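You operate a simulated robot arm through the tools that you are given. There is no shell and no other tool. Be economical: measure what you need, move in short steps, check, and stop when the job is done.

You are at the controls of a simulated robot arm. One attempt, no reset.

TASK
Wipe the pipe table's oil smear off and lay the grey gasket there under the brass-knob blank.
Fine: use the green pad and put it back.
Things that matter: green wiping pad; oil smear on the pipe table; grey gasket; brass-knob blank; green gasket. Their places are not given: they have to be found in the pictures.

It is judged by the outcome, as a careful person would: the job done as asked, and still so three seconds after it is handed in. It fails if anything else is knocked over, pushed out of place, dropped, spilled or broken.

THE ROBOT
A 6-joint arm with a two-finger parallel gripper, fixed in place. Base frame: the origin is at the foot of the arm, x ahead of it, y to its left, z up; the work surface is at about z = 830. Lengths are in mm, angles in rad, forces in N, time in s.
With the tool pointing down near the work surface it reaches from about 240 to 640 mm from the base axis. Its first joint turns from -1.152 to 1.152 rad. Payload 2.7 kg.
The TCP is the grasp point between the finger pads, 23 mm short of the fingertips. In the tool frame z runs along the fingers and y along their closing line. The gripper opens to 94 mm. The fingers are 38 mm wide and 10 mm thick; the gripper's body (54 by 96 mm) begins 39 mm behind the TCP.
Orientation is told as [roll, pitch, yaw] about the base's x, y, z axes, in that order, counted from this pose: with the fingers straight down and closing along the base's y, the tool's x points along the base's -x, its y along +y and its z along -z.

THE INTERFACE
- The arm moves only by the tool drive_tool. Its argument "targets" is a list of rows, each a list of 7 numbers: the shift along the tool's x, y, z in mm, then the turn, a rotation vector about the tool's x, y, z in rad, then the finger opening in mm, from 0 to 94. In form: [[x, y, z, ax, ay, az, claw], ...]. A call has 1 to 8 rows; each row shifts and turns the commanded pose from where the row before left it, along the tool's axes as they then stand. Each row takes 0.2 s and may step no farther than 50 mm and 0.15 rad from the row before; otherwise, or with a gripper value out of range, the whole call is refused. Where a pose cannot be reached the arm comes as near as it can. A force on the tool above 40 N (or 10 N above the force at the start of the call, whichever is more), or a blocked arm, ends the call early, and 0.2 s more pass. The fingers move at their own pace (about 45 mm/s each) and stop on an object; they squeeze with about 22 N. The grip force told is the motor's: it shows also when the fingers shut on nothing. Time passes only in rows, and 0.2 s behind the last, so rows that do not move let the fingers close. It gives the time, the measured TCP pose, the force on the tool (base axes), the opening and the grip force at its end, in the units of the frame above (readings bear some noise), and new pictures: "pictures" is both (left out), scene, wrist or none.
- Cameras (640 x 400 px; columns grow to the right, rows downward): "scene" is fixed at [77.2, -442.6, 1391.4]; the picture's right is [0.70, -0.71, 0.00], its down [-0.50, -0.49, -0.72] and it looks along [0.51, 0.50, -0.70] (base axes); focal length 346 px, centre (320, 200). "wrist" rides on the gripper at [86, 16, -74] in the tool frame; the picture's right is [-0.18, 0.98, 0.00], its down [-0.58, -0.11, -0.81] and it looks along [-0.79, -0.15, 0.59] (tool axes); focal length 243 px, centre (320, 200).
- locate(camera, pixels): for up to 12 pixels [column, row] of the newest picture of that camera ("zoom" is the newest enlarged one), the place [x, y, z] in the base frame of the surface seen there, good to about 2 mm. It takes no simulated time.
- inspect(camera, box): a new picture of the part [left, top, right, bottom] of that camera's present view, enlarged. It takes no simulated time.
- sign_off(): hands the job in; it is judged then, once.

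Keep the steps short. Do not move on a guess: measure, check each grasp and each placing, and mend mistakes. In all there are 80 turns and 170 pictures (those below and enlarged ones count). Leave the gripper open and the arm clear of the work at the hand-in unless told otherwise, and finish with a single line.

The tools are called after ">>>" as a command line: name --pt "numbers of a row" for each row, then --argument value for the rest, lists and objects as JSON in quotes. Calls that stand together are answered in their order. drive_tool: Moves the arm, as the interface text tells. Its arguments: {"type":"object","properties":{"targets":{"type":"array"},"pictures":{"type":"string","enum":["both","scene","wrist","none"]}},"required":["targets"]} The other tools are called the same way: locate (camera, pixels) gives the place of the surface under pixels of a picture; inspect (camera, box) takes an enlarged picture of a part of a camera's view; sign_off () hands the job in.

At the start:

```text
time_s: 0.0
position: [320.3, -65.0, 1093.9]
tool_rot: [-0.001, 0.0, 0.0]
ft_force: [0.4, 0.5, -0.2]
finger_gap: 94.1
grip_force: 0.0
```

scene: 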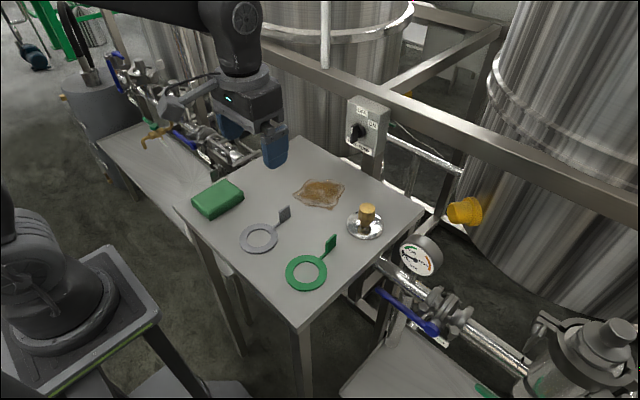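
wrist: 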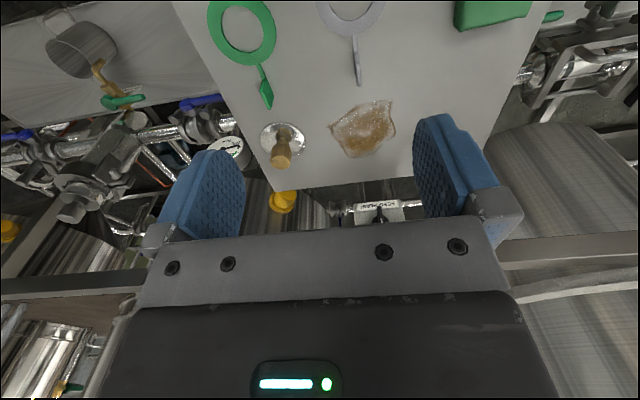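

I see the green pad near (218,198), the smear near (320,193), the grey gasket near (260,237), the blank near (366,220) and the green gasket near (307,272). I'll enlarge the table and measure these points.

>>> inspect --camera "scene" --box '[170, 130, 430, 310]'

>>> locate --camera "scene" --pixels '[[218, 190], [192, 196], [220, 180], [243, 192], [197, 215], [295, 193], [345, 184], [320, 208], [318, 178], [320, 193], [366, 208], [366, 236]]'

>>> locate --camera "scene" --pixels '[[241, 239], [277, 236], [258, 224], [260, 253], [285, 213], [278, 222], [334, 243], [286, 272], [327, 272], [348, 224], [382, 226], [400, 215]]'

```text
2.22 times, centred on (300, 220) of scene
```

zoom: 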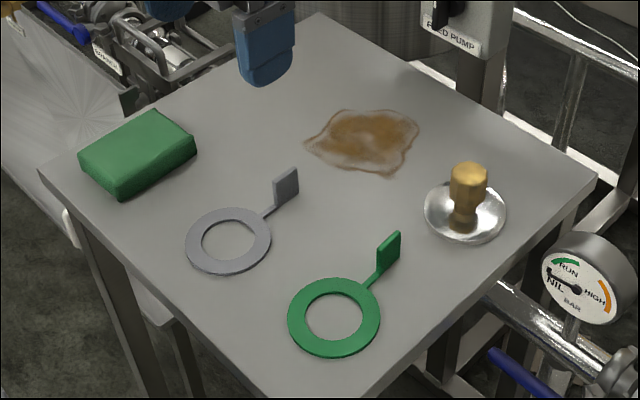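

```text
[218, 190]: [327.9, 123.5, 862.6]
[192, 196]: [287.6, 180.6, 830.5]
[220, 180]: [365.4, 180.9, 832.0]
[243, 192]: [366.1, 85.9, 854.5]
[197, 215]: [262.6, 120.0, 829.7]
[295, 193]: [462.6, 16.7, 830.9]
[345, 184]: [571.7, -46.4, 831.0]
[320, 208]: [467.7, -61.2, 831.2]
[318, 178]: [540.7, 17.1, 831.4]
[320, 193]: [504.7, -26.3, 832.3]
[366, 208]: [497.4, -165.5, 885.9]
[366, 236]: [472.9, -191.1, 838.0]
```

```text
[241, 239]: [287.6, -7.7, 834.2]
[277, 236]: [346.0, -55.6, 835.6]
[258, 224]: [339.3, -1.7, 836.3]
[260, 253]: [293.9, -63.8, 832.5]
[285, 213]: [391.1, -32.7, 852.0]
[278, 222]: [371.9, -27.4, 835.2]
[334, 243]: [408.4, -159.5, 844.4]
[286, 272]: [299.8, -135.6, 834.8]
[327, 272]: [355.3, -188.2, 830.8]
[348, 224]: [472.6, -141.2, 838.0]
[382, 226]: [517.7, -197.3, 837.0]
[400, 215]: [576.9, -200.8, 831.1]
```

The gasket tabs look like upright plates. Next I'll measure the corners of the pad, the tabs and the blank on the enlarged picture.

>>> locate --camera "zoom" --pixels '[[84, 155], [153, 114], [192, 146], [120, 184], [120, 199], [195, 156], [138, 150], [80, 165], [274, 182], [297, 171], [297, 190], [276, 204]]'

>>> locate --camera "zoom" --pixels '[[266, 214], [187, 238], [269, 238], [230, 208], [230, 275], [203, 240], [255, 238], [468, 168], [463, 210], [426, 212], [505, 212], [465, 241]]'

>>> inspect --camera "wrist" --box '[190, 0, 550, 225]'

```text
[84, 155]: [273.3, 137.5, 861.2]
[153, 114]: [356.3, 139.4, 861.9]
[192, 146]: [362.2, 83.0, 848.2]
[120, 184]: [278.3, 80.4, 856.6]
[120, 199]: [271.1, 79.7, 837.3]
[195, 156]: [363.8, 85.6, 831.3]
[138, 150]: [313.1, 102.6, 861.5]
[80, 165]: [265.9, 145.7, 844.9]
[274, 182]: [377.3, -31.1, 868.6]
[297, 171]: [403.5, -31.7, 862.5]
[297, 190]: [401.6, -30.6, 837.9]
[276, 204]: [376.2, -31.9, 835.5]
```

```text
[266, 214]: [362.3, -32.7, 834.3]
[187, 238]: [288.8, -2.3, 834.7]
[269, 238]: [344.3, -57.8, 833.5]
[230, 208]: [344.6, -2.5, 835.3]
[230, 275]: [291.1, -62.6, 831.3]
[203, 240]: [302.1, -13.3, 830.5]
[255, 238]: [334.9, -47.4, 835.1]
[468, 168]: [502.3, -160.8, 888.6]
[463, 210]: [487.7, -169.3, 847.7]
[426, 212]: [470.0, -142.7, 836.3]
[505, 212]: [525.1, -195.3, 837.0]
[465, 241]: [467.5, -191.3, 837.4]
```

```text
1.78 times, centred on (370, 112) of wrist
```

zoom: 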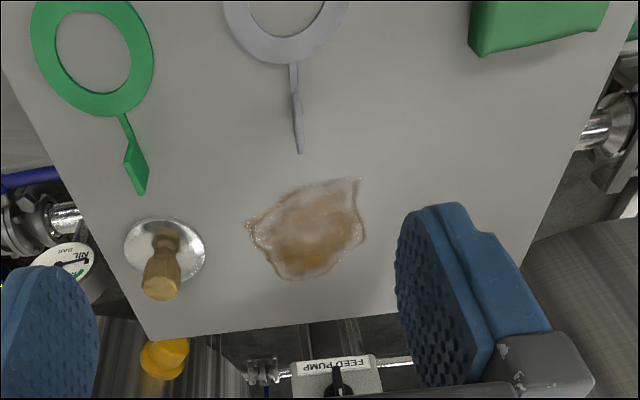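

Pad: x 268–364, y 80–142, top z 862. The grey tab is an upright plate: x 376–403, y about -31, up to z 868. Before moving I'll measure the neighbours (pump box, pipes, table edge) and the smear's outline in the wrist zoom.

>>> locate --camera "zoom" --pixels '[[246, 222], [360, 179], [366, 240], [285, 279], [310, 275], [290, 190], [200, 328], [390, 312], [335, 375], [295, 150], [293, 90], [300, 110]]'

>>> locate --camera "scene" --pixels '[[350, 100], [350, 148], [385, 115], [180, 135], [210, 130], [205, 105], [160, 105], [175, 206], [303, 138], [421, 212], [299, 326], [230, 150]]'

```text
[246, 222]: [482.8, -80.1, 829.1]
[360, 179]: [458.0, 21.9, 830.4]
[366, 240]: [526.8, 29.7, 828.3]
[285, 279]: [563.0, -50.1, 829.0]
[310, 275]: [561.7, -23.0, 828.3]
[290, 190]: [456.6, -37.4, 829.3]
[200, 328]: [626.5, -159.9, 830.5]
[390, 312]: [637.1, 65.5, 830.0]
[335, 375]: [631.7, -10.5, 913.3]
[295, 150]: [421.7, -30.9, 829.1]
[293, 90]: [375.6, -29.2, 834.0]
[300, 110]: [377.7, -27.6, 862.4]
```

```text
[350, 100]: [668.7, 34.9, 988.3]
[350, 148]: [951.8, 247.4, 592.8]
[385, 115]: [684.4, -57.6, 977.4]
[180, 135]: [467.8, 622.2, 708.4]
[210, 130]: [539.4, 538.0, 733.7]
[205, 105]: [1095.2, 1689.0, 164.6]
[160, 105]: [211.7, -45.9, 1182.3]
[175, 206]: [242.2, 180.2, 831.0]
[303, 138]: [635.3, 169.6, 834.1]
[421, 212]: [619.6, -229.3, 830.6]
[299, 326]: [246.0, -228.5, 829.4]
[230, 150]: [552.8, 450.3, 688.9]
```

The table spans x 244–637, y -229–180, and the smear x 455–570, y -80–30. The pump box starts past x 630. I'll move over the pad centre (316,111) and come down to z≈920.

>>> drive_tool --pt "1 44 0 0 0 0 90" --pt "1 44 0 0 0 0 90" --pt "1 44 0 0 0 0 90" --pt "1 44 0 0 0 0 90" --pt "0 0 45 0 0 0 90" --pt "0 0 45 0 0 0 90" --pt "0 0 45 0 0 0 90" --pt "0 0 39 0 0 0 90"

```text
time_s: 1.8
position: [313.8, 111.9, 920.3]
tool_rot: [0.001, 0.001, 0.0]
ft_force: [-0.2, 0.4, -1.2]
finger_gap: 90.2
grip_force: 0.1
```

scene: 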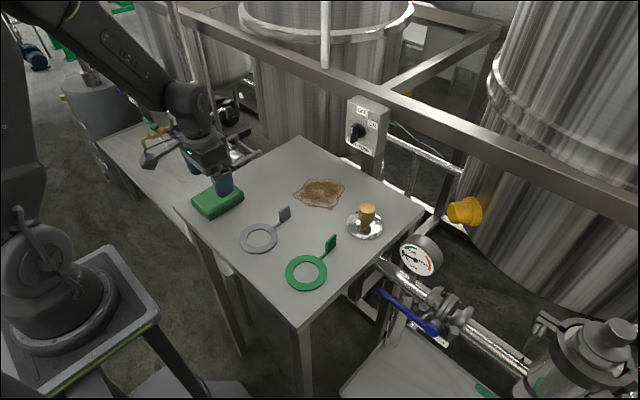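
wrist: 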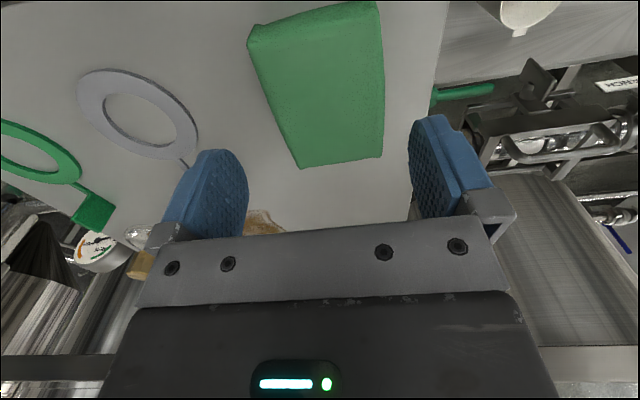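

The tool is over the pad. I'll check the pad's edges in this closer wrist view.

>>> locate --camera "wrist" --pixels '[[302, 163], [380, 156], [253, 40], [376, 8], [320, 90], [384, 90], [276, 100], [254, 28], [320, 20], [383, 60]]'

```text
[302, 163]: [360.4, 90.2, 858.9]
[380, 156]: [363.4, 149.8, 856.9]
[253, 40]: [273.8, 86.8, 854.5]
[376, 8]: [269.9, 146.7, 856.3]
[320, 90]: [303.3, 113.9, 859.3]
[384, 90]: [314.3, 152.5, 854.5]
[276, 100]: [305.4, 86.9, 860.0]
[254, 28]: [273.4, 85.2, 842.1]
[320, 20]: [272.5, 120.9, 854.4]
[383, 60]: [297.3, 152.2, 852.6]
```

The pad's centre is about (316,117) and it's 65 wide. I'll shift 5 mm in y, go down to z 862 (tips at 839), then close.

>>> drive_tool --pt "-2 5 20 0 0 0 90" --pt "0 0 20 0 0 0 90" --pt "0 0 18 0 0 0 90" --pt "0 0 0 0 0 0 40" --pt "0 0 0 0 0 0 40" --pt "0 0 0 0 0 0 40" --pt "0 0 0 0 0 0 40"

```text
time_s: 3.4
position: [318.5, 117.0, 861.4]
tool_rot: [0.0, 0.0, -0.001]
ft_force: [0.1, 0.0, -0.1]
finger_gap: 75.2
grip_force: 21.9
```

scene: 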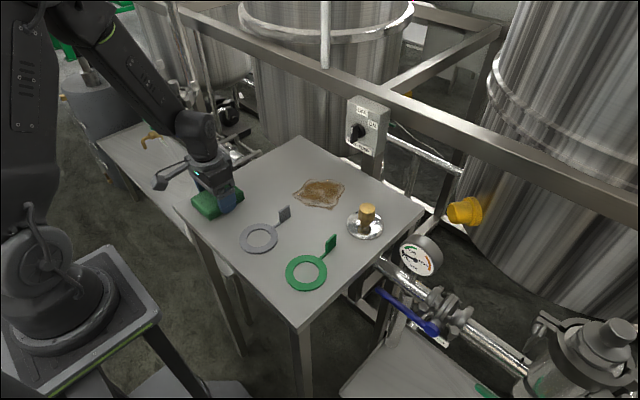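
wrist: 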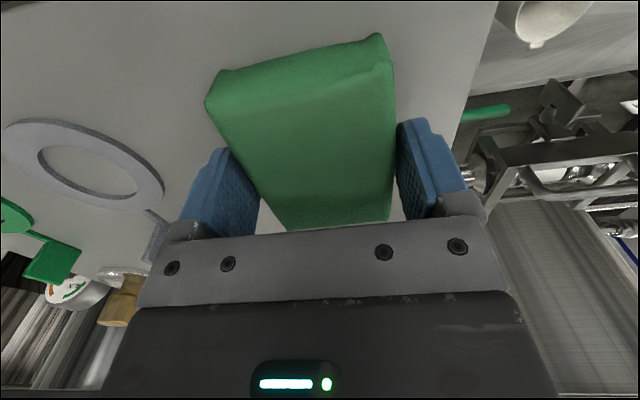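

The grip holds at 75 mm and 22 N. I note the grasp pose (318.5,117,861.4) for the return, and lift to z≈930.

>>> drive_tool --pt "0 0 -15 0 0 0 40" --pt "0 0 -25 0 0 0 40" --pt "0 0 -30 0 0 0 40"

```text
time_s: 4.2
position: [317.7, 116.8, 933.2]
tool_rot: [0.0, 0.0, 0.0]
ft_force: [-0.9, 0.4, -0.5]
finger_gap: 74.9
grip_force: 21.9
```

scene: 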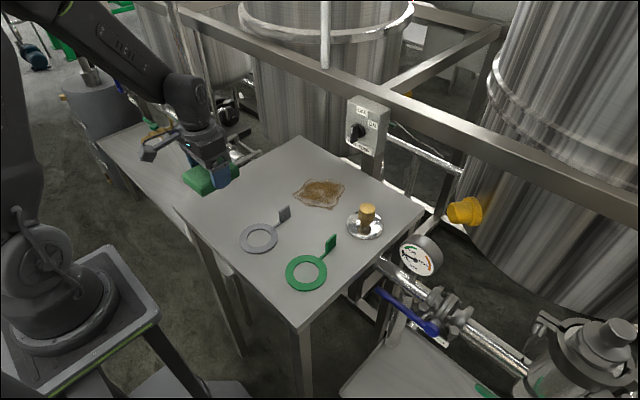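
wrist: 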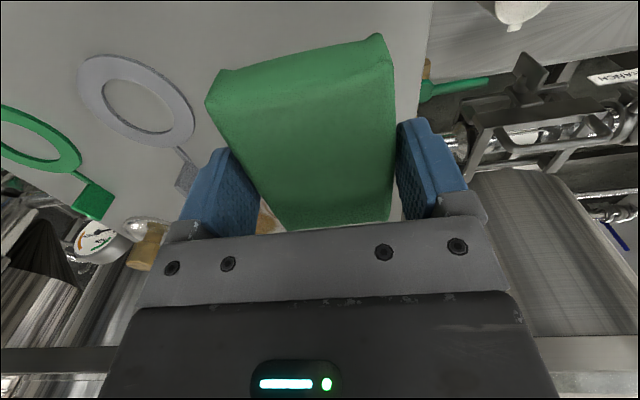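

The pad is held. I'll carry it to above the smear at (510,-25), clear of the tab.

>>> drive_tool --pt "-38.5 -28.4 0 0 0 0 40" --pt "-38.5 -28.4 0 0 0 0 40" --pt "-38.5 -28.4 0 0 0 0 40" --pt "-38.5 -28.4 0 0 0 0 40" --pt "-38.5 -28.4 0 0 0 0 40" --pt "0 0 30 0 0 0 40" --pt "0 0 25 0 0 0 40"

```text
time_s: 5.8
position: [509.6, -25.8, 876.2]
tool_rot: [0.0, -0.002, 0.0]
ft_force: [0.1, 0.0, -0.5]
finger_gap: 74.8
grip_force: 22.1
```

scene: 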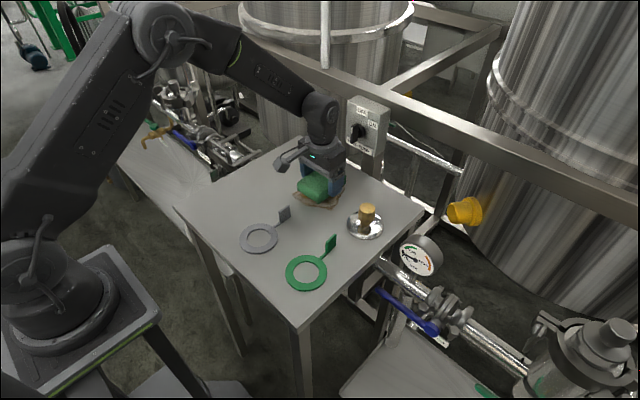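
wrist: 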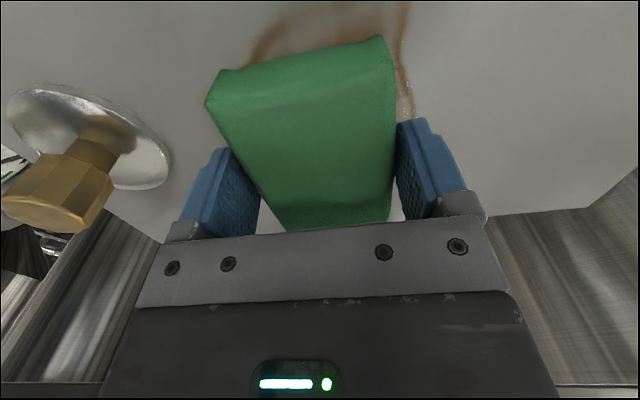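

Now I'll lower the last bit in small steps, watching the force for contact.

>>> drive_tool --pt "0 0 8 0 0 0 40" --pt "0 0 5 0 0 0 40" --pt "0 0 3 0 0 0 40" --pictures "none"

```text
time_s: 6.6
position: [510.2, -25.6, 861.3]
tool_rot: [-0.001, 0.0, 0.001]
ft_force: [-3.5, 2.2, 12.8]
finger_gap: 74.5
grip_force: 21.9
```

Contact at 12.8 N. I'll make raster strokes over the smear, in both halves.

>>> drive_tool --pt "25 -15 0 0 0 0 40" --pt "0 -17 0 0 0 0 40" --pt "-30 0 0 0 0 0 40" --pt "-28 0 0 0 0 0 40" --pt "0 20 0 0 0 0 40" --pt "29 0 0 0 0 0 40" --pt "29 0 0 0 0 0 40" --pt "0 20 0 0 0 0 40" --pictures "scene"

>>> drive_tool --pt "-29 0 0 0 0 0 40" --pt "-29 0 0 0 0 0 40" --pt "0 22 0 0 0 0 40" --pt "29 0 0 0 0 0 40" --pt "29 0 0 0 0 0 40" --pt "-25 -15 0 0 0 0 40" --pt "0 -15 0 0 0 0 40"

```text
time_s: 8.4
position: [483.9, -17.3, 861.5]
tool_rot: [-0.001, 0.001, -0.002]
ft_force: [0.6, -5.1, 11.6]
finger_gap: 74.4
grip_force: 21.8
```

scene: 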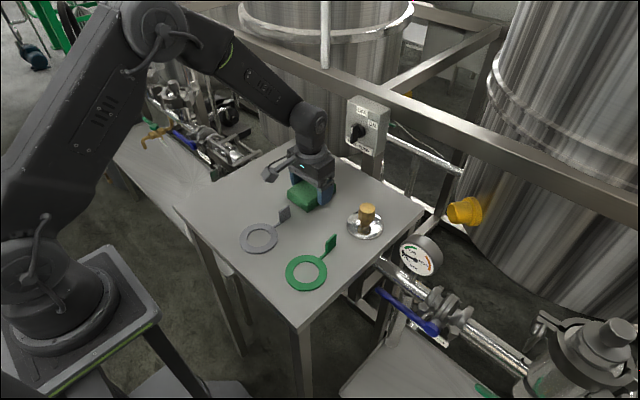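

```text
time_s: 10.0
position: [509.5, -25.3, 860.3]
tool_rot: [0.0, 0.001, 0.0]
ft_force: [-0.4, 1.0, 1.1]
finger_gap: 74.4
grip_force: 22.2
```

scene: 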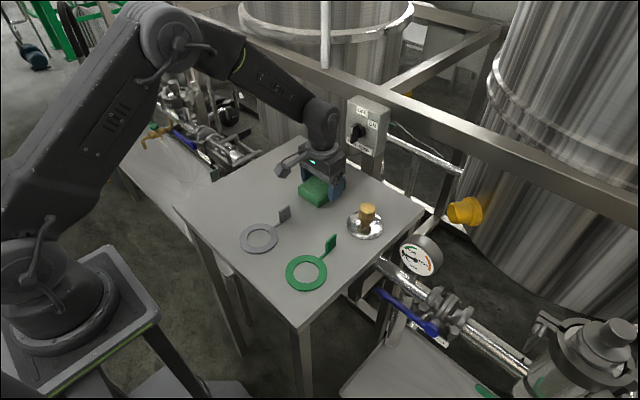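
wrist: 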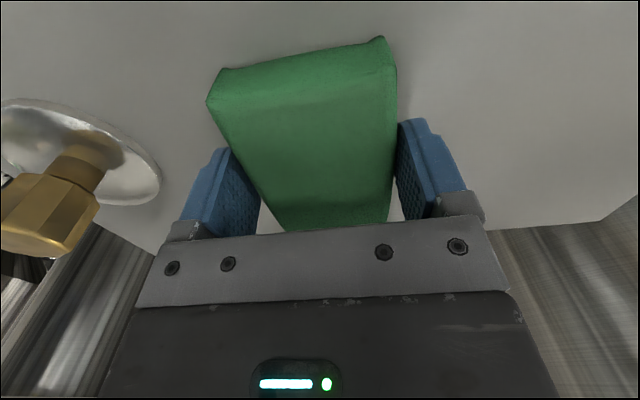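

The visible surface looks clean. I'll lift and move halfway home so I can see the whole spot.

>>> drive_tool --pt "0 0 -35 0 0 0 40" --pt "0 0 -38 0 0 0 40" --pt "38.3 28.4 0 0 0 0 40" --pt "38.3 28.4 0 0 0 0 40" --pt "38.3 28.4 0 0 0 0 40" --pictures "none"

>>> inspect --camera "scene" --box '[240, 140, 400, 240]'

```text
time_s: 11.2
position: [393.6, 59.3, 934.4]
tool_rot: [-0.001, 0.0, -0.001]
ft_force: [0.0, 0.4, -0.7]
finger_gap: 74.5
grip_force: 22.4
```

```text
4.00 times, centred on (320, 190) of scene
```

zoom: 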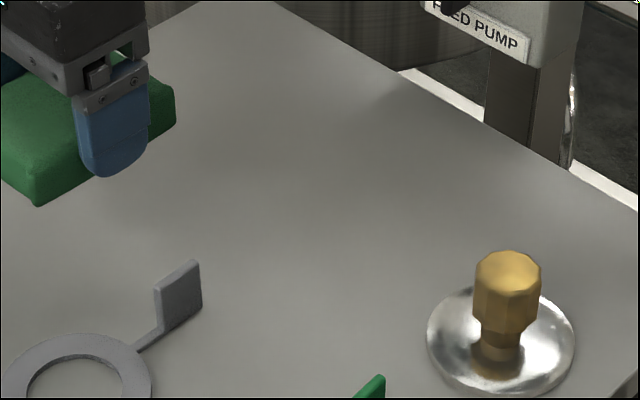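

The smear is gone. I'll take the pad back to (318.5,117) and lower it.

>>> drive_tool --pt "37.5 28.8 0 0 0 0 40" --pt "37.6 28.8 0 0 0 0 40" --pt "0 0 35 0 0 0 40" --pt "0 0 25 0 0 0 40" --pt "0 0 8 0 0 0 40" --pt "0 0 4 0 0 0 40" --pictures "none"

```text
time_s: 12.6
position: [320.6, 117.7, 863.1]
tool_rot: [0.0, 0.0, 0.0]
ft_force: [-0.5, -0.7, -0.5]
finger_gap: 74.5
grip_force: 22.3
```

>>> drive_tool --pt "1.5 0 1.5 0 0 0 40" --pt "0 0 0 0 0 0 85" --pt "0 0 0 0 0 0 90" --pt "0 0 0 0 0 0 90" --pt "0 0 -30 0 0 0 90" --pt "0 0 -40 0 0 0 90"

```text
time_s: 14.0
position: [318.0, 116.2, 930.4]
tool_rot: [0.0, 0.001, -0.001]
ft_force: [0.7, 0.5, 0.7]
finger_gap: 89.8
grip_force: 0.0
```

scene: 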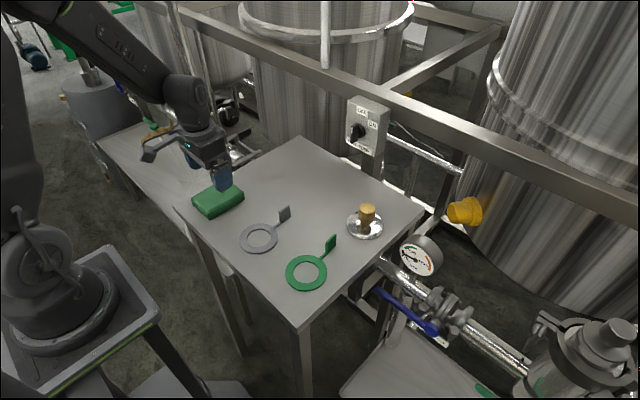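
wrist: 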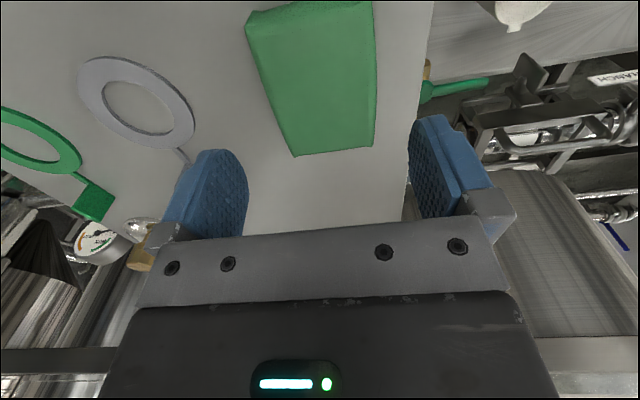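

The pad is back in its place. If I keep the gasket's direction, its tab would end near x≈585, close to the pump box. I'll measure that box and the gasket's tab more finely.

>>> inspect --camera "scene" --box '[232, 196, 312, 246]'

>>> locate --camera "zoom" --pixels '[[378, 116], [468, 72], [464, 128], [382, 180], [420, 125], [350, 212], [76, 350], [364, 320], [386, 110], [470, 128], [210, 240], [300, 240]]'

>>> locate --camera "scene" --pixels '[[352, 108], [348, 130], [352, 145], [375, 156], [388, 120], [360, 120], [370, 150], [382, 140], [365, 175], [383, 112]]'

```text
8.00 times, centred on (272, 221) of scene
```

zoom: 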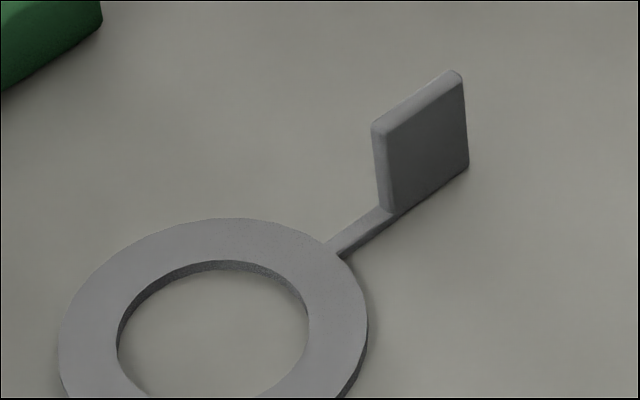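

```text
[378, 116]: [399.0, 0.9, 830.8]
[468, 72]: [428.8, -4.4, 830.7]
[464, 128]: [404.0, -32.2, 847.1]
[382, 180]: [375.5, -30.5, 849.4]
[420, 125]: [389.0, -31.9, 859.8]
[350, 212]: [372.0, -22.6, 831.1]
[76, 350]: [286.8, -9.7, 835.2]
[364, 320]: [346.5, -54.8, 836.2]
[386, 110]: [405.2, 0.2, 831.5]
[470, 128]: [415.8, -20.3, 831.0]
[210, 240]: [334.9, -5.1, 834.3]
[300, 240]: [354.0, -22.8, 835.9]
```

```text
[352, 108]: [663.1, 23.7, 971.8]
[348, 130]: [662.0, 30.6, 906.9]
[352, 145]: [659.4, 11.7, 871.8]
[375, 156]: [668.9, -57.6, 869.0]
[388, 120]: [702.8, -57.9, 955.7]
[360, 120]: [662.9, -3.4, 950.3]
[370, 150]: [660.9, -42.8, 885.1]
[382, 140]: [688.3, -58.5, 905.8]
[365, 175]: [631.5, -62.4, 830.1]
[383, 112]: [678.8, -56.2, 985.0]
```

The box front is at x≈662, with a switch knob reaching about 632. To stay clear I'll turn the gasket 90° so its tab ends on the +y side. The ring centre is about (317,-30) and the tab centre about (390,-29). Next I'll move above the tab with a 45 mm opening.

>>> drive_tool --pt "-18 -36.3 0 0 0 0 90" --pt "-18 -36.3 0 0 0 0 70" --pt "-18 -36.3 0 0 0 0 45" --pt "-18 -36.3 0 0 0 0 45" --pt "0 0 30 0 0 0 45"

>>> inspect --camera "scene" --box '[232, 176, 328, 236]'

```text
time_s: 15.2
position: [389.6, -29.6, 899.2]
tool_rot: [0.002, 0.0, 0.0]
ft_force: [0.5, -0.1, -0.7]
finger_gap: 45.0
grip_force: 0.1
```

scene: 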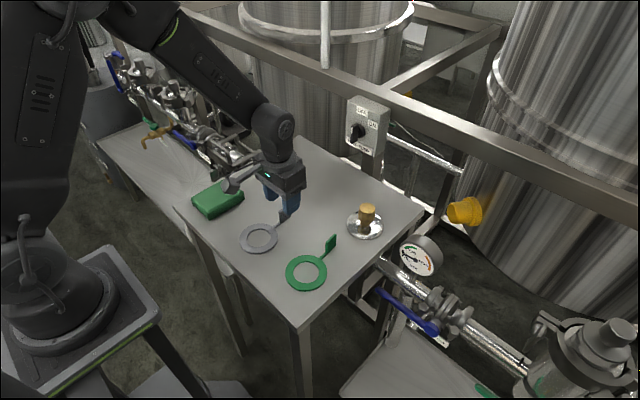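
wrist: 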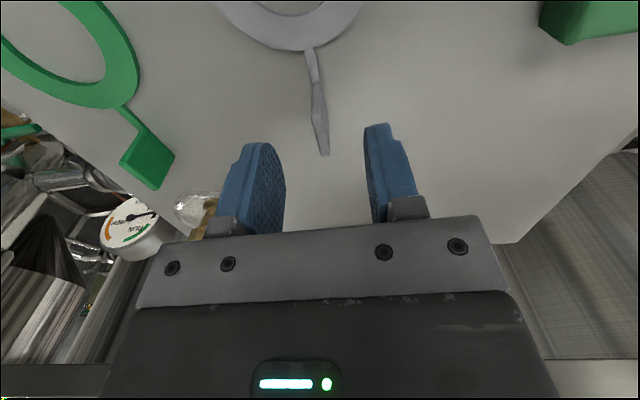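

```text
6.67 times, centred on (280, 206) of scene
```

zoom: 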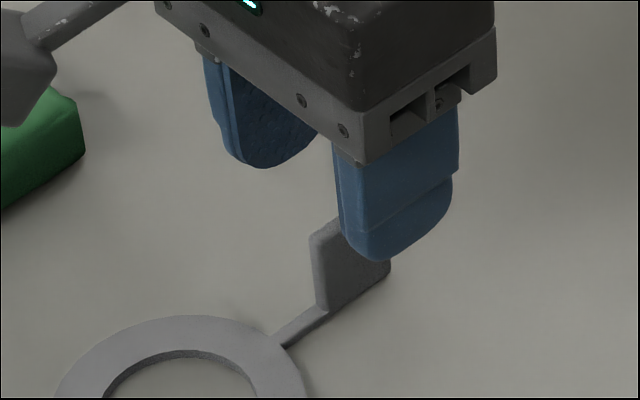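

The tab sits between the fingers. I'll go down to z≈858 and close.

>>> drive_tool --pt "0 0 20 0 0 0 45" --pt "0 0 15 0 0 0 45" --pt "0 0 5 0 0 0 45" --pt "0 0 0 0 0 0 20" --pt "0 0 0 0 0 0 0" --pt "0 0 0 0 0 0 0" --pt "0 0 0 0 0 0 0"

```text
time_s: 16.8
position: [389.3, -28.8, 859.0]
tool_rot: [0.001, 0.001, 0.0]
ft_force: [0.5, 0.2, 0.0]
finger_gap: 5.0
grip_force: 21.9
```

scene: 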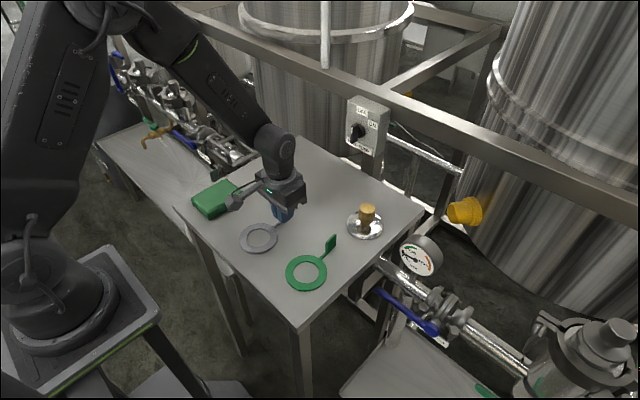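
wrist: 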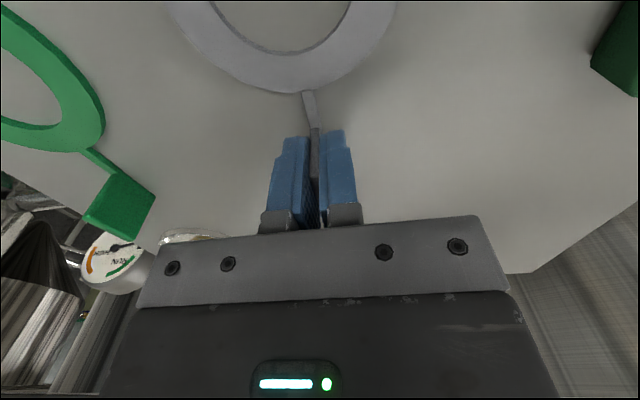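

The tab is held at 5 mm. I'll lift gently to z≈919 and check that the gasket stays level.

>>> drive_tool --pt "0 0 -10 0 0 0 0" --pt "0 0 -15 0 0 0 0" --pt "0 0 -20 0 0 0 0" --pt "0 0 -15 0 0 0 0"

```text
time_s: 17.8
position: [392.1, -29.2, 920.5]
tool_rot: [0.001, 0.002, 0.0]
ft_force: [-0.7, -0.1, 0.2]
finger_gap: 5.1
grip_force: 22.1
```

scene: 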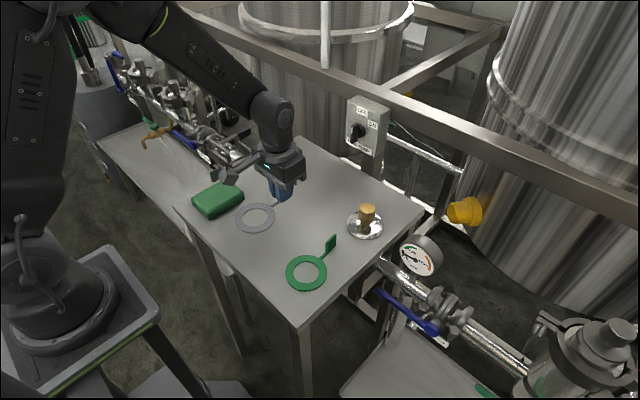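
wrist: 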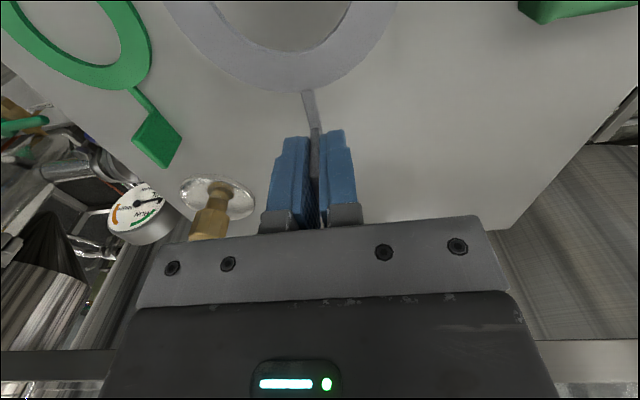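

The gasket is level and firm. I'll raise 10 mm and turn the tool +90° about the vertical (tool az negative).

>>> drive_tool --pt "0 0 -10 0 0 0 0" --pt "0 0 0 0 0 -0.1428 0" --pt "0 0 0 0 0 -0.1428 0" --pt "0 0 0 0 0 -0.1428 0" --pt "0 0 0 0 0 -0.1428 0" --pt "0 0 0 0 0 -0.1428 0" --pictures "scene"

>>> drive_tool --pt "0 0 0 0 0 -0.1428 0" --pt "0 0 0 0 0 -0.1428 0" --pt "0 0 0 0 0 -0.1428 0" --pt "0 0 0 0 0 -0.1428 0" --pt "0 0 0 0 0 -0.1428 0" --pt "0 0 0 0 0 -0.1428 0"

```text
time_s: 19.2
position: [390.3, -28.8, 931.9]
tool_rot: [0.0, 0.0, 0.717]
ft_force: [0.7, 0.3, 0.3]
finger_gap: 5.0
grip_force: 21.8
```

scene: 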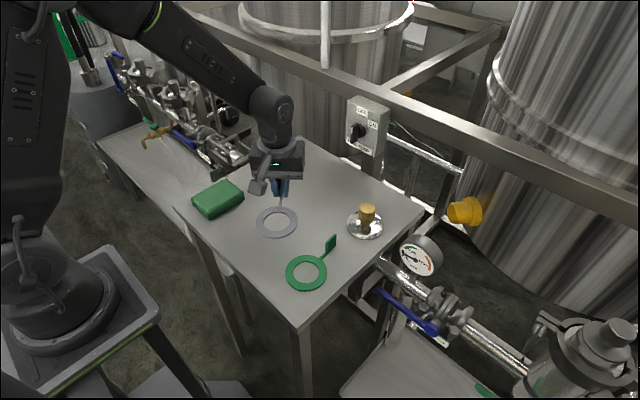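

```text
time_s: 20.6
position: [390.4, -29.9, 929.1]
tool_rot: [0.0, 0.0, 1.572]
ft_force: [-0.1, -0.8, -0.1]
finger_gap: 4.8
grip_force: 21.7
```

scene: 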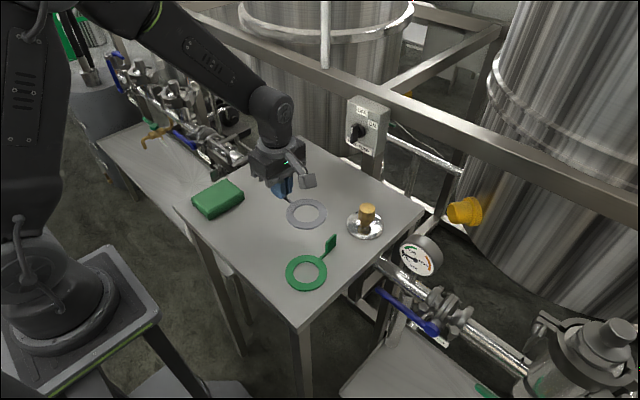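
wrist: 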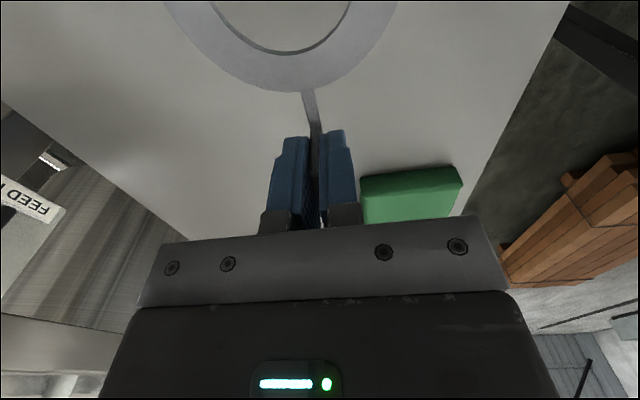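

Turned cleanly. Tool x is now base -y and tool y is base -x. I'll move to TCP (512,48), which puts the ring at (512,-25), and lower to about 20 mm above the table.

>>> drive_tool --pt "-19.5 -30.4 0 0 0 0 0" --pt "-19.5 -30.4 0 0 0 0 0" --pt "-19.5 -30.4 0 0 0 0 0" --pt "-19.5 -30.4 0 0 0 0 0" --pt "0 0 25 0 0 0 0" --pt "0 0 25 0 0 0 0"

>>> inspect --camera "scene" --box '[240, 140, 400, 240]'

>>> locate --camera "scene" --pixels '[[320, 193], [366, 230]]'

```text
time_s: 22.0
position: [511.9, 49.9, 881.0]
tool_rot: [-0.001, 0.0, 1.572]
ft_force: [0.0, -0.3, 0.4]
finger_gap: 5.1
grip_force: 22.7
```

scene: 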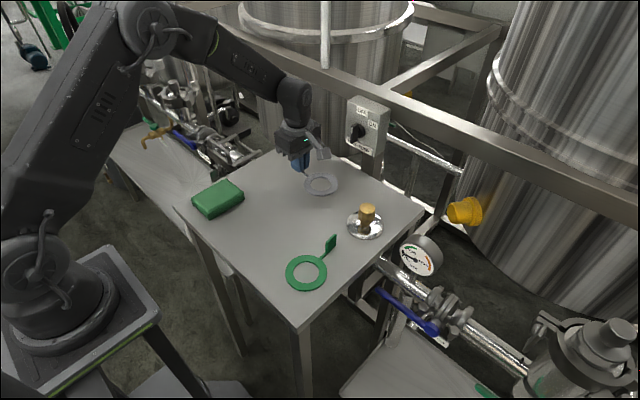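
wrist: 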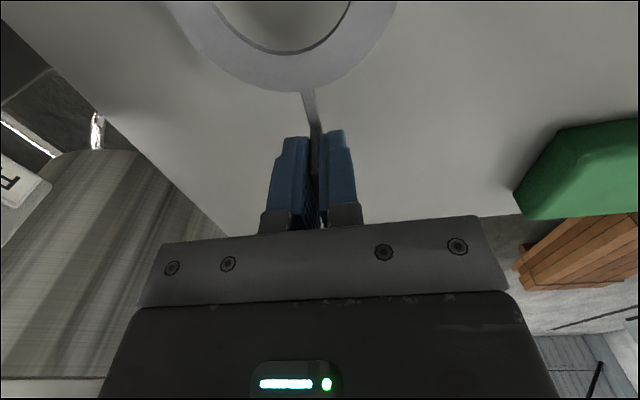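

```text
4.00 times, centred on (320, 190) of scene
```

zoom: 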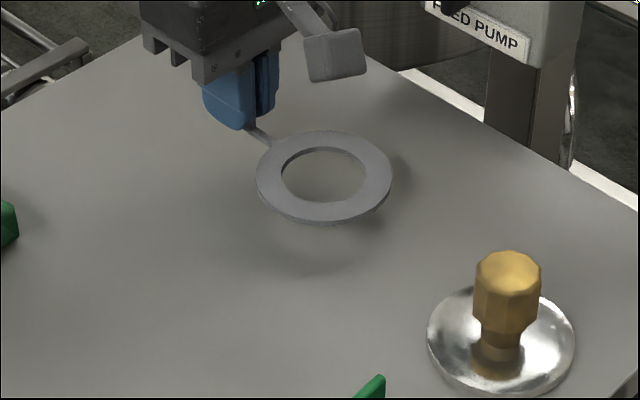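

```text
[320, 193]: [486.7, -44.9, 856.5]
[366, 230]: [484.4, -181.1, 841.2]
```

I'll lower slowly to the table, first to z≈861, then in small steps watching for contact.

>>> drive_tool --pt "1 0 12 0 0 0 0" --pt "0 0 7 0 0 0 0" --pt "0 0 2 0 0 0 0"

>>> inspect --camera "scene" --box '[240, 140, 400, 240]'

```text
time_s: 22.8
position: [512.4, 49.1, 860.5]
tool_rot: [0.0, 0.0, 1.57]
ft_force: [-0.2, 0.3, -0.3]
finger_gap: 5.2
grip_force: 22.0
```

scene: 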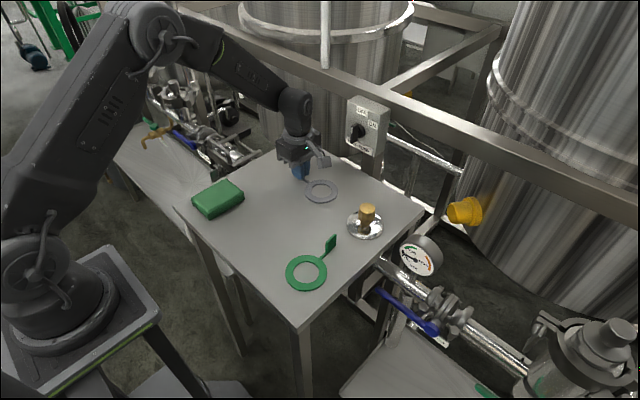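
wrist: 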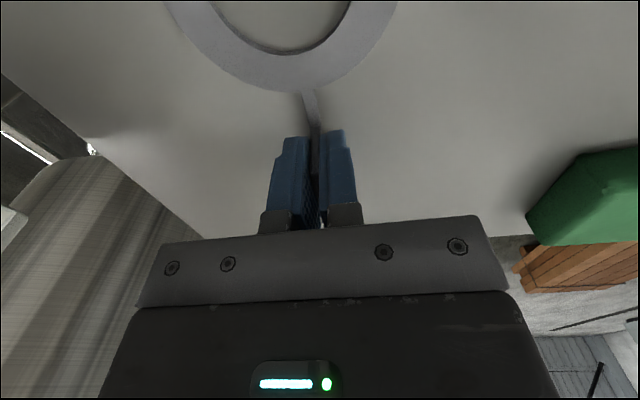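

```text
4.00 times, centred on (320, 190) of scene
```

zoom: 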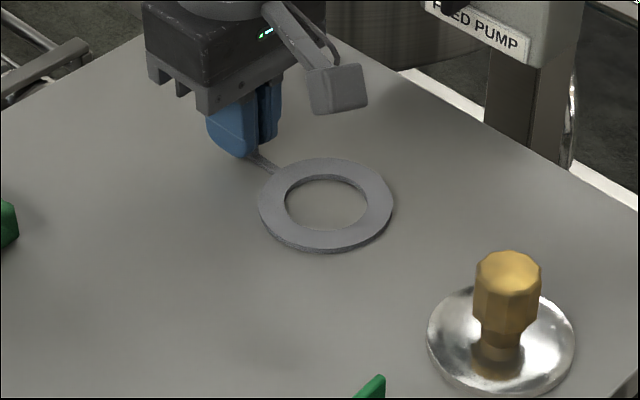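

>>> drive_tool --pt "0 0 1 0 0 0 0" --pt "0 0 0.7 0 0 0 0" --pictures "none"

```text
time_s: 23.4
position: [512.4, 48.1, 859.5]
tool_rot: [-0.001, 0.0, 1.572]
ft_force: [-6.6, 2.7, 12.4]
finger_gap: 5.0
grip_force: 22.0
```

It's resting on the table at 12 N. I'll release with a small opening, wait, and rise straight up.

>>> drive_tool --pt "0 0 -0.8 0 0 0 0" --pt "0 0 0 0 0 0 30" --pt "0 0 0 0 0 0 30" --pt "0 0 0 0 0 0 30" --pt "0 0 -20 0 0 0 30" --pt "0 0 -40 0 0 0 30" --pt "0 0 -40 0 0 0 30"

>>> inspect --camera "scene" --box '[240, 140, 400, 240]'

```text
time_s: 25.0
position: [510.0, 47.4, 957.4]
tool_rot: [0.002, 0.0, 1.57]
ft_force: [-0.2, 0.5, 0.8]
finger_gap: 30.3
grip_force: 0.1
```

scene: 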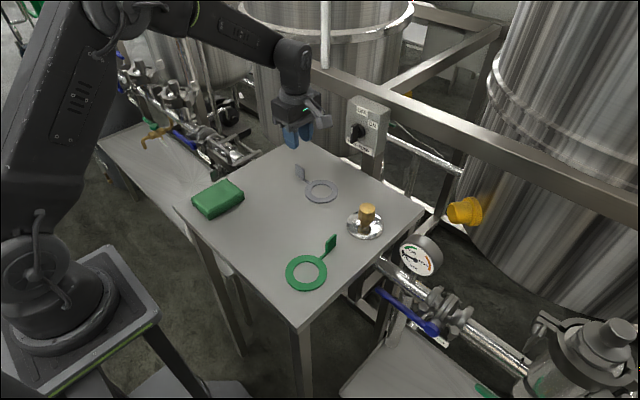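
wrist: 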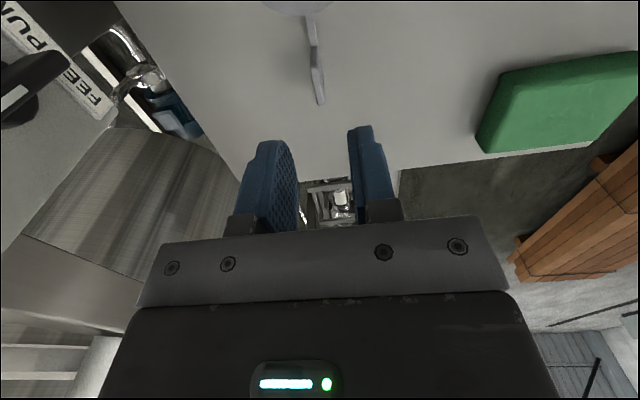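

```text
4.00 times, centred on (320, 190) of scene
```

zoom: 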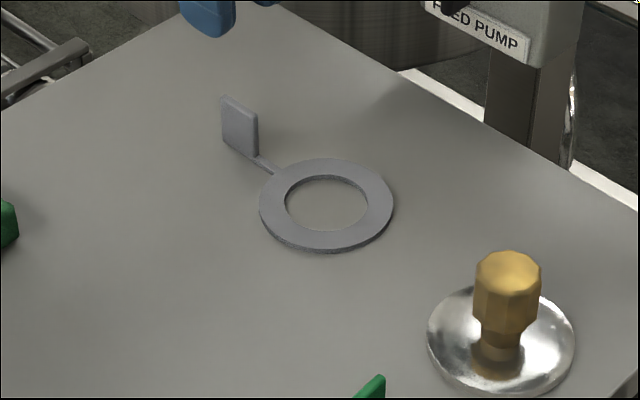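

The gasket lies flat. Next I'll measure the ring and the blank exactly.

>>> locate --camera "zoom" --pixels '[[261, 205], [391, 203], [327, 160], [328, 245], [286, 205], [369, 205], [278, 180], [376, 230], [376, 178], [278, 232]]'

>>> locate --camera "zoom" --pixels '[[430, 340], [572, 332], [500, 390], [465, 292], [545, 300], [450, 378], [552, 376], [508, 265], [478, 268], [538, 268], [500, 320], [508, 252]]'

```text
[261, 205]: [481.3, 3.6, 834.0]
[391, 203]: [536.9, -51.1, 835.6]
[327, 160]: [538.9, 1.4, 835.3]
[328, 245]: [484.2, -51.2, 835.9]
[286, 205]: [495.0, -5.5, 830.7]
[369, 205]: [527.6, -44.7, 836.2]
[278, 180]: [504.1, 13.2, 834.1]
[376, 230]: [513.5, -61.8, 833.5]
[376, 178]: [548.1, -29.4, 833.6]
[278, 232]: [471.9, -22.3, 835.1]
```

```text
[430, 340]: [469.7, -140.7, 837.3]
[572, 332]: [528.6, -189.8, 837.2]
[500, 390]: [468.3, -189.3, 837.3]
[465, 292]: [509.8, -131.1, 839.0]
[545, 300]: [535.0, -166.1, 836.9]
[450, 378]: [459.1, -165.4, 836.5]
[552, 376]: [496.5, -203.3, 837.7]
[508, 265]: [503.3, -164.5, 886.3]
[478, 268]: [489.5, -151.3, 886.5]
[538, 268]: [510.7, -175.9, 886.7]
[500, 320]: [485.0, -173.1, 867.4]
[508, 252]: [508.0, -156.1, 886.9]
```

The ring centre is (510,-25). The blank's centre is about (498,-166), with its knob top at z 887 and about 33 mm across. I'll move above it with a 70 mm opening.

>>> drive_tool --pt "42.7 2.3 0 0 0 0 30" --pt "42.7 2.3 0 0 0 0 30" --pt "42.7 2.3 0 0 0 0 50" --pt "42.7 2.3 0 0 0 0 70" --pt "42.6 2.3 0 0 0 0 70" --pt "0 0 20 0 0 0 70"

>>> inspect --camera "scene" --box '[300, 160, 428, 240]'

```text
time_s: 26.4
position: [500.1, -164.3, 939.8]
tool_rot: [-0.003, 0.003, 1.571]
ft_force: [1.0, -0.2, 0.3]
finger_gap: 70.0
grip_force: 0.2
```

scene: 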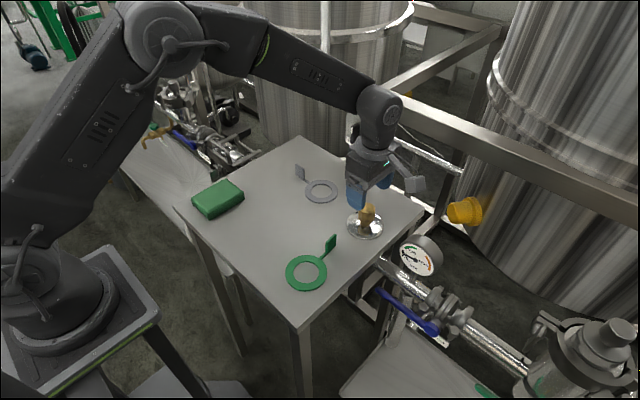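
wrist: 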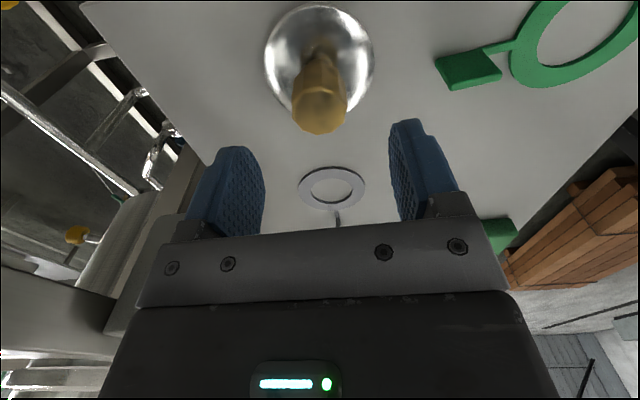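

```text
5.00 times, centred on (364, 200) of scene
```

zoom: 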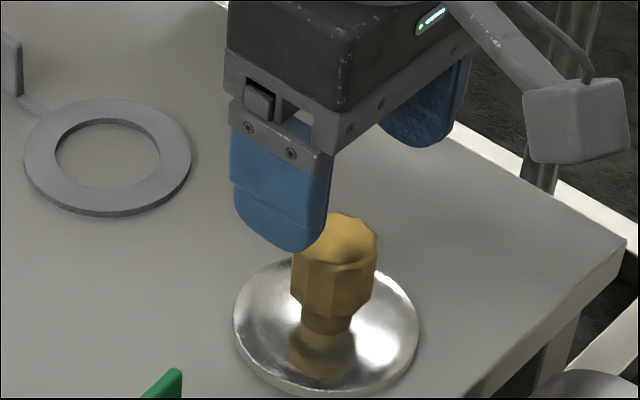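

I'll check the knob's centre from this wrist view.

>>> locate --camera "wrist" --pixels '[[320, 115], [296, 108], [344, 110], [322, 131], [265, 45], [374, 45], [320, 5], [290, 100], [346, 95], [320, 92]]'

>>> locate --camera "zoom" --pixels '[[340, 240], [376, 245], [340, 270], [335, 300], [300, 275], [325, 325]]'

```text
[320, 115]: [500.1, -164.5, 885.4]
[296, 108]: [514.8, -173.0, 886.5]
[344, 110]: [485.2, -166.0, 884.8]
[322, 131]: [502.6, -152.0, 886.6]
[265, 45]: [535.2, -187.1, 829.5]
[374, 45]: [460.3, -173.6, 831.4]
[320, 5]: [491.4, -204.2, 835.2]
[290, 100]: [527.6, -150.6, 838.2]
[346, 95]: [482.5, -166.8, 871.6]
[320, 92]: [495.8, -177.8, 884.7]
```

```text
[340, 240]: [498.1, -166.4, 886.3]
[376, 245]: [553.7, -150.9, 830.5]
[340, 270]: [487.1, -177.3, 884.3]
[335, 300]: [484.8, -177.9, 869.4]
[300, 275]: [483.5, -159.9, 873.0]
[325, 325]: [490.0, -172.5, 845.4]
```

The knob centre is about (499,-166). I'll make a small correction, go down to z≈875 (tips 852, above the flange at 838), and close.

>>> drive_tool --pt "1.5 0.8 25 0 0 0 70" --pt "0 0 25 0 0 0 70" --pt "0 0 14 0 0 0 70" --pt "0 0 0 0 0 0 45" --pt "0 0 0 0 0 0 20" --pt "0 0 0 0 0 0 20" --pt "0 0 0 0 0 0 20"

>>> inspect --camera "scene" --box '[300, 160, 428, 240]'

```text
time_s: 28.0
position: [498.9, -166.2, 875.6]
tool_rot: [-0.001, -0.001, 1.571]
ft_force: [0.6, -0.1, -0.2]
finger_gap: 32.3
grip_force: 22.0
```

scene: 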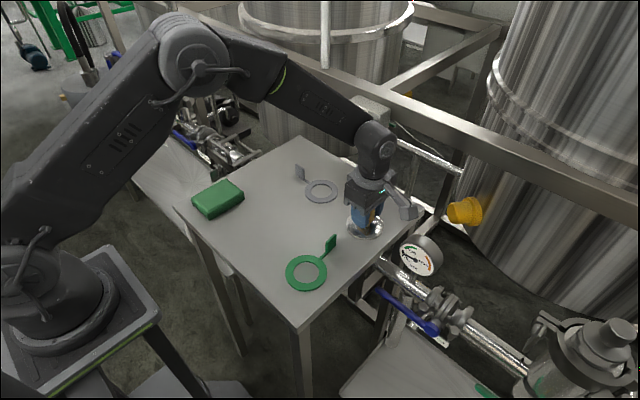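
wrist: 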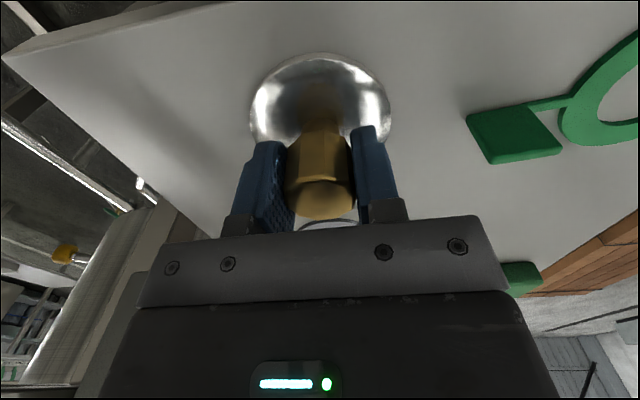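

```text
5.00 times, centred on (364, 200) of scene
```

zoom: 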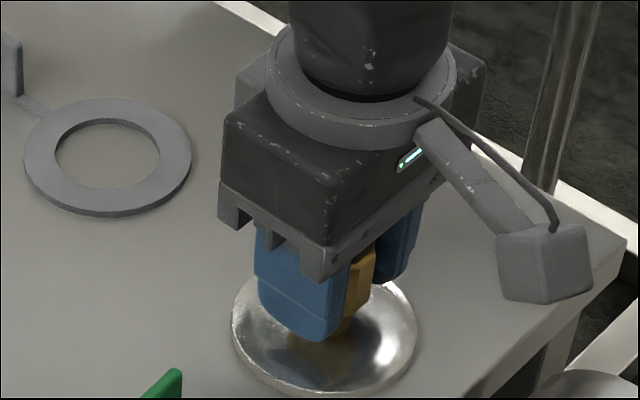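

The knob is held at 32.3 mm and 22 N. I'll lift 40 mm.

>>> drive_tool --pt "0 0 -10 0 0 0 20" --pt "0 0 -15 0 0 0 20" --pt "0 0 -20 0 0 0 20"

>>> inspect --camera "scene" --box '[300, 150, 428, 230]'

```text
time_s: 28.8
position: [500.4, -165.5, 920.7]
tool_rot: [0.0, -0.001, 1.572]
ft_force: [0.1, -0.6, -3.4]
finger_gap: 32.0
grip_force: 22.2
```

scene: 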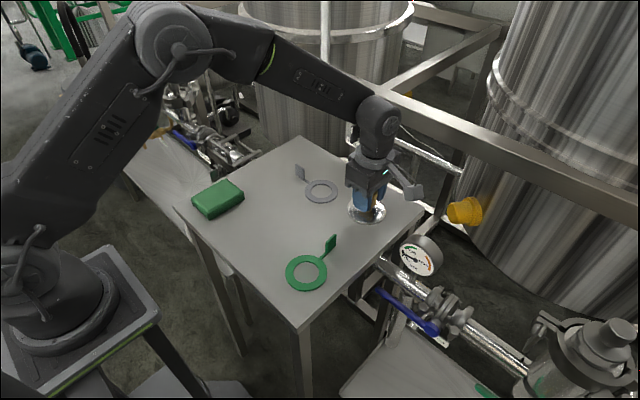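
wrist: 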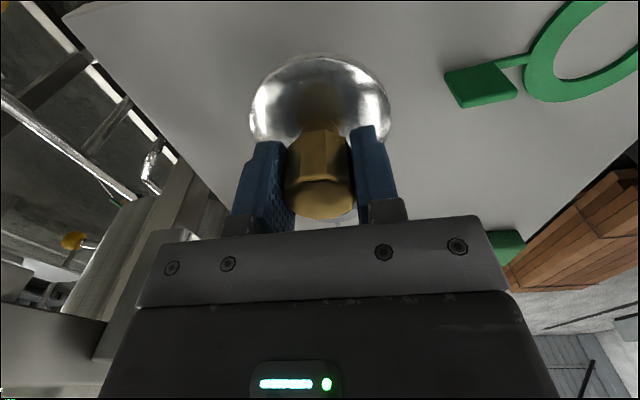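

```text
5.00 times, centred on (364, 190) of scene
```

zoom: 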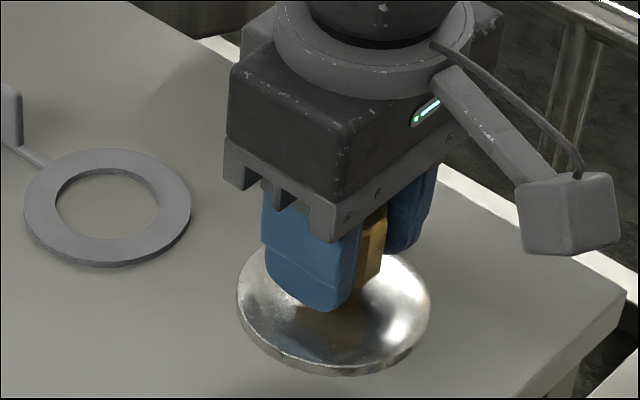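

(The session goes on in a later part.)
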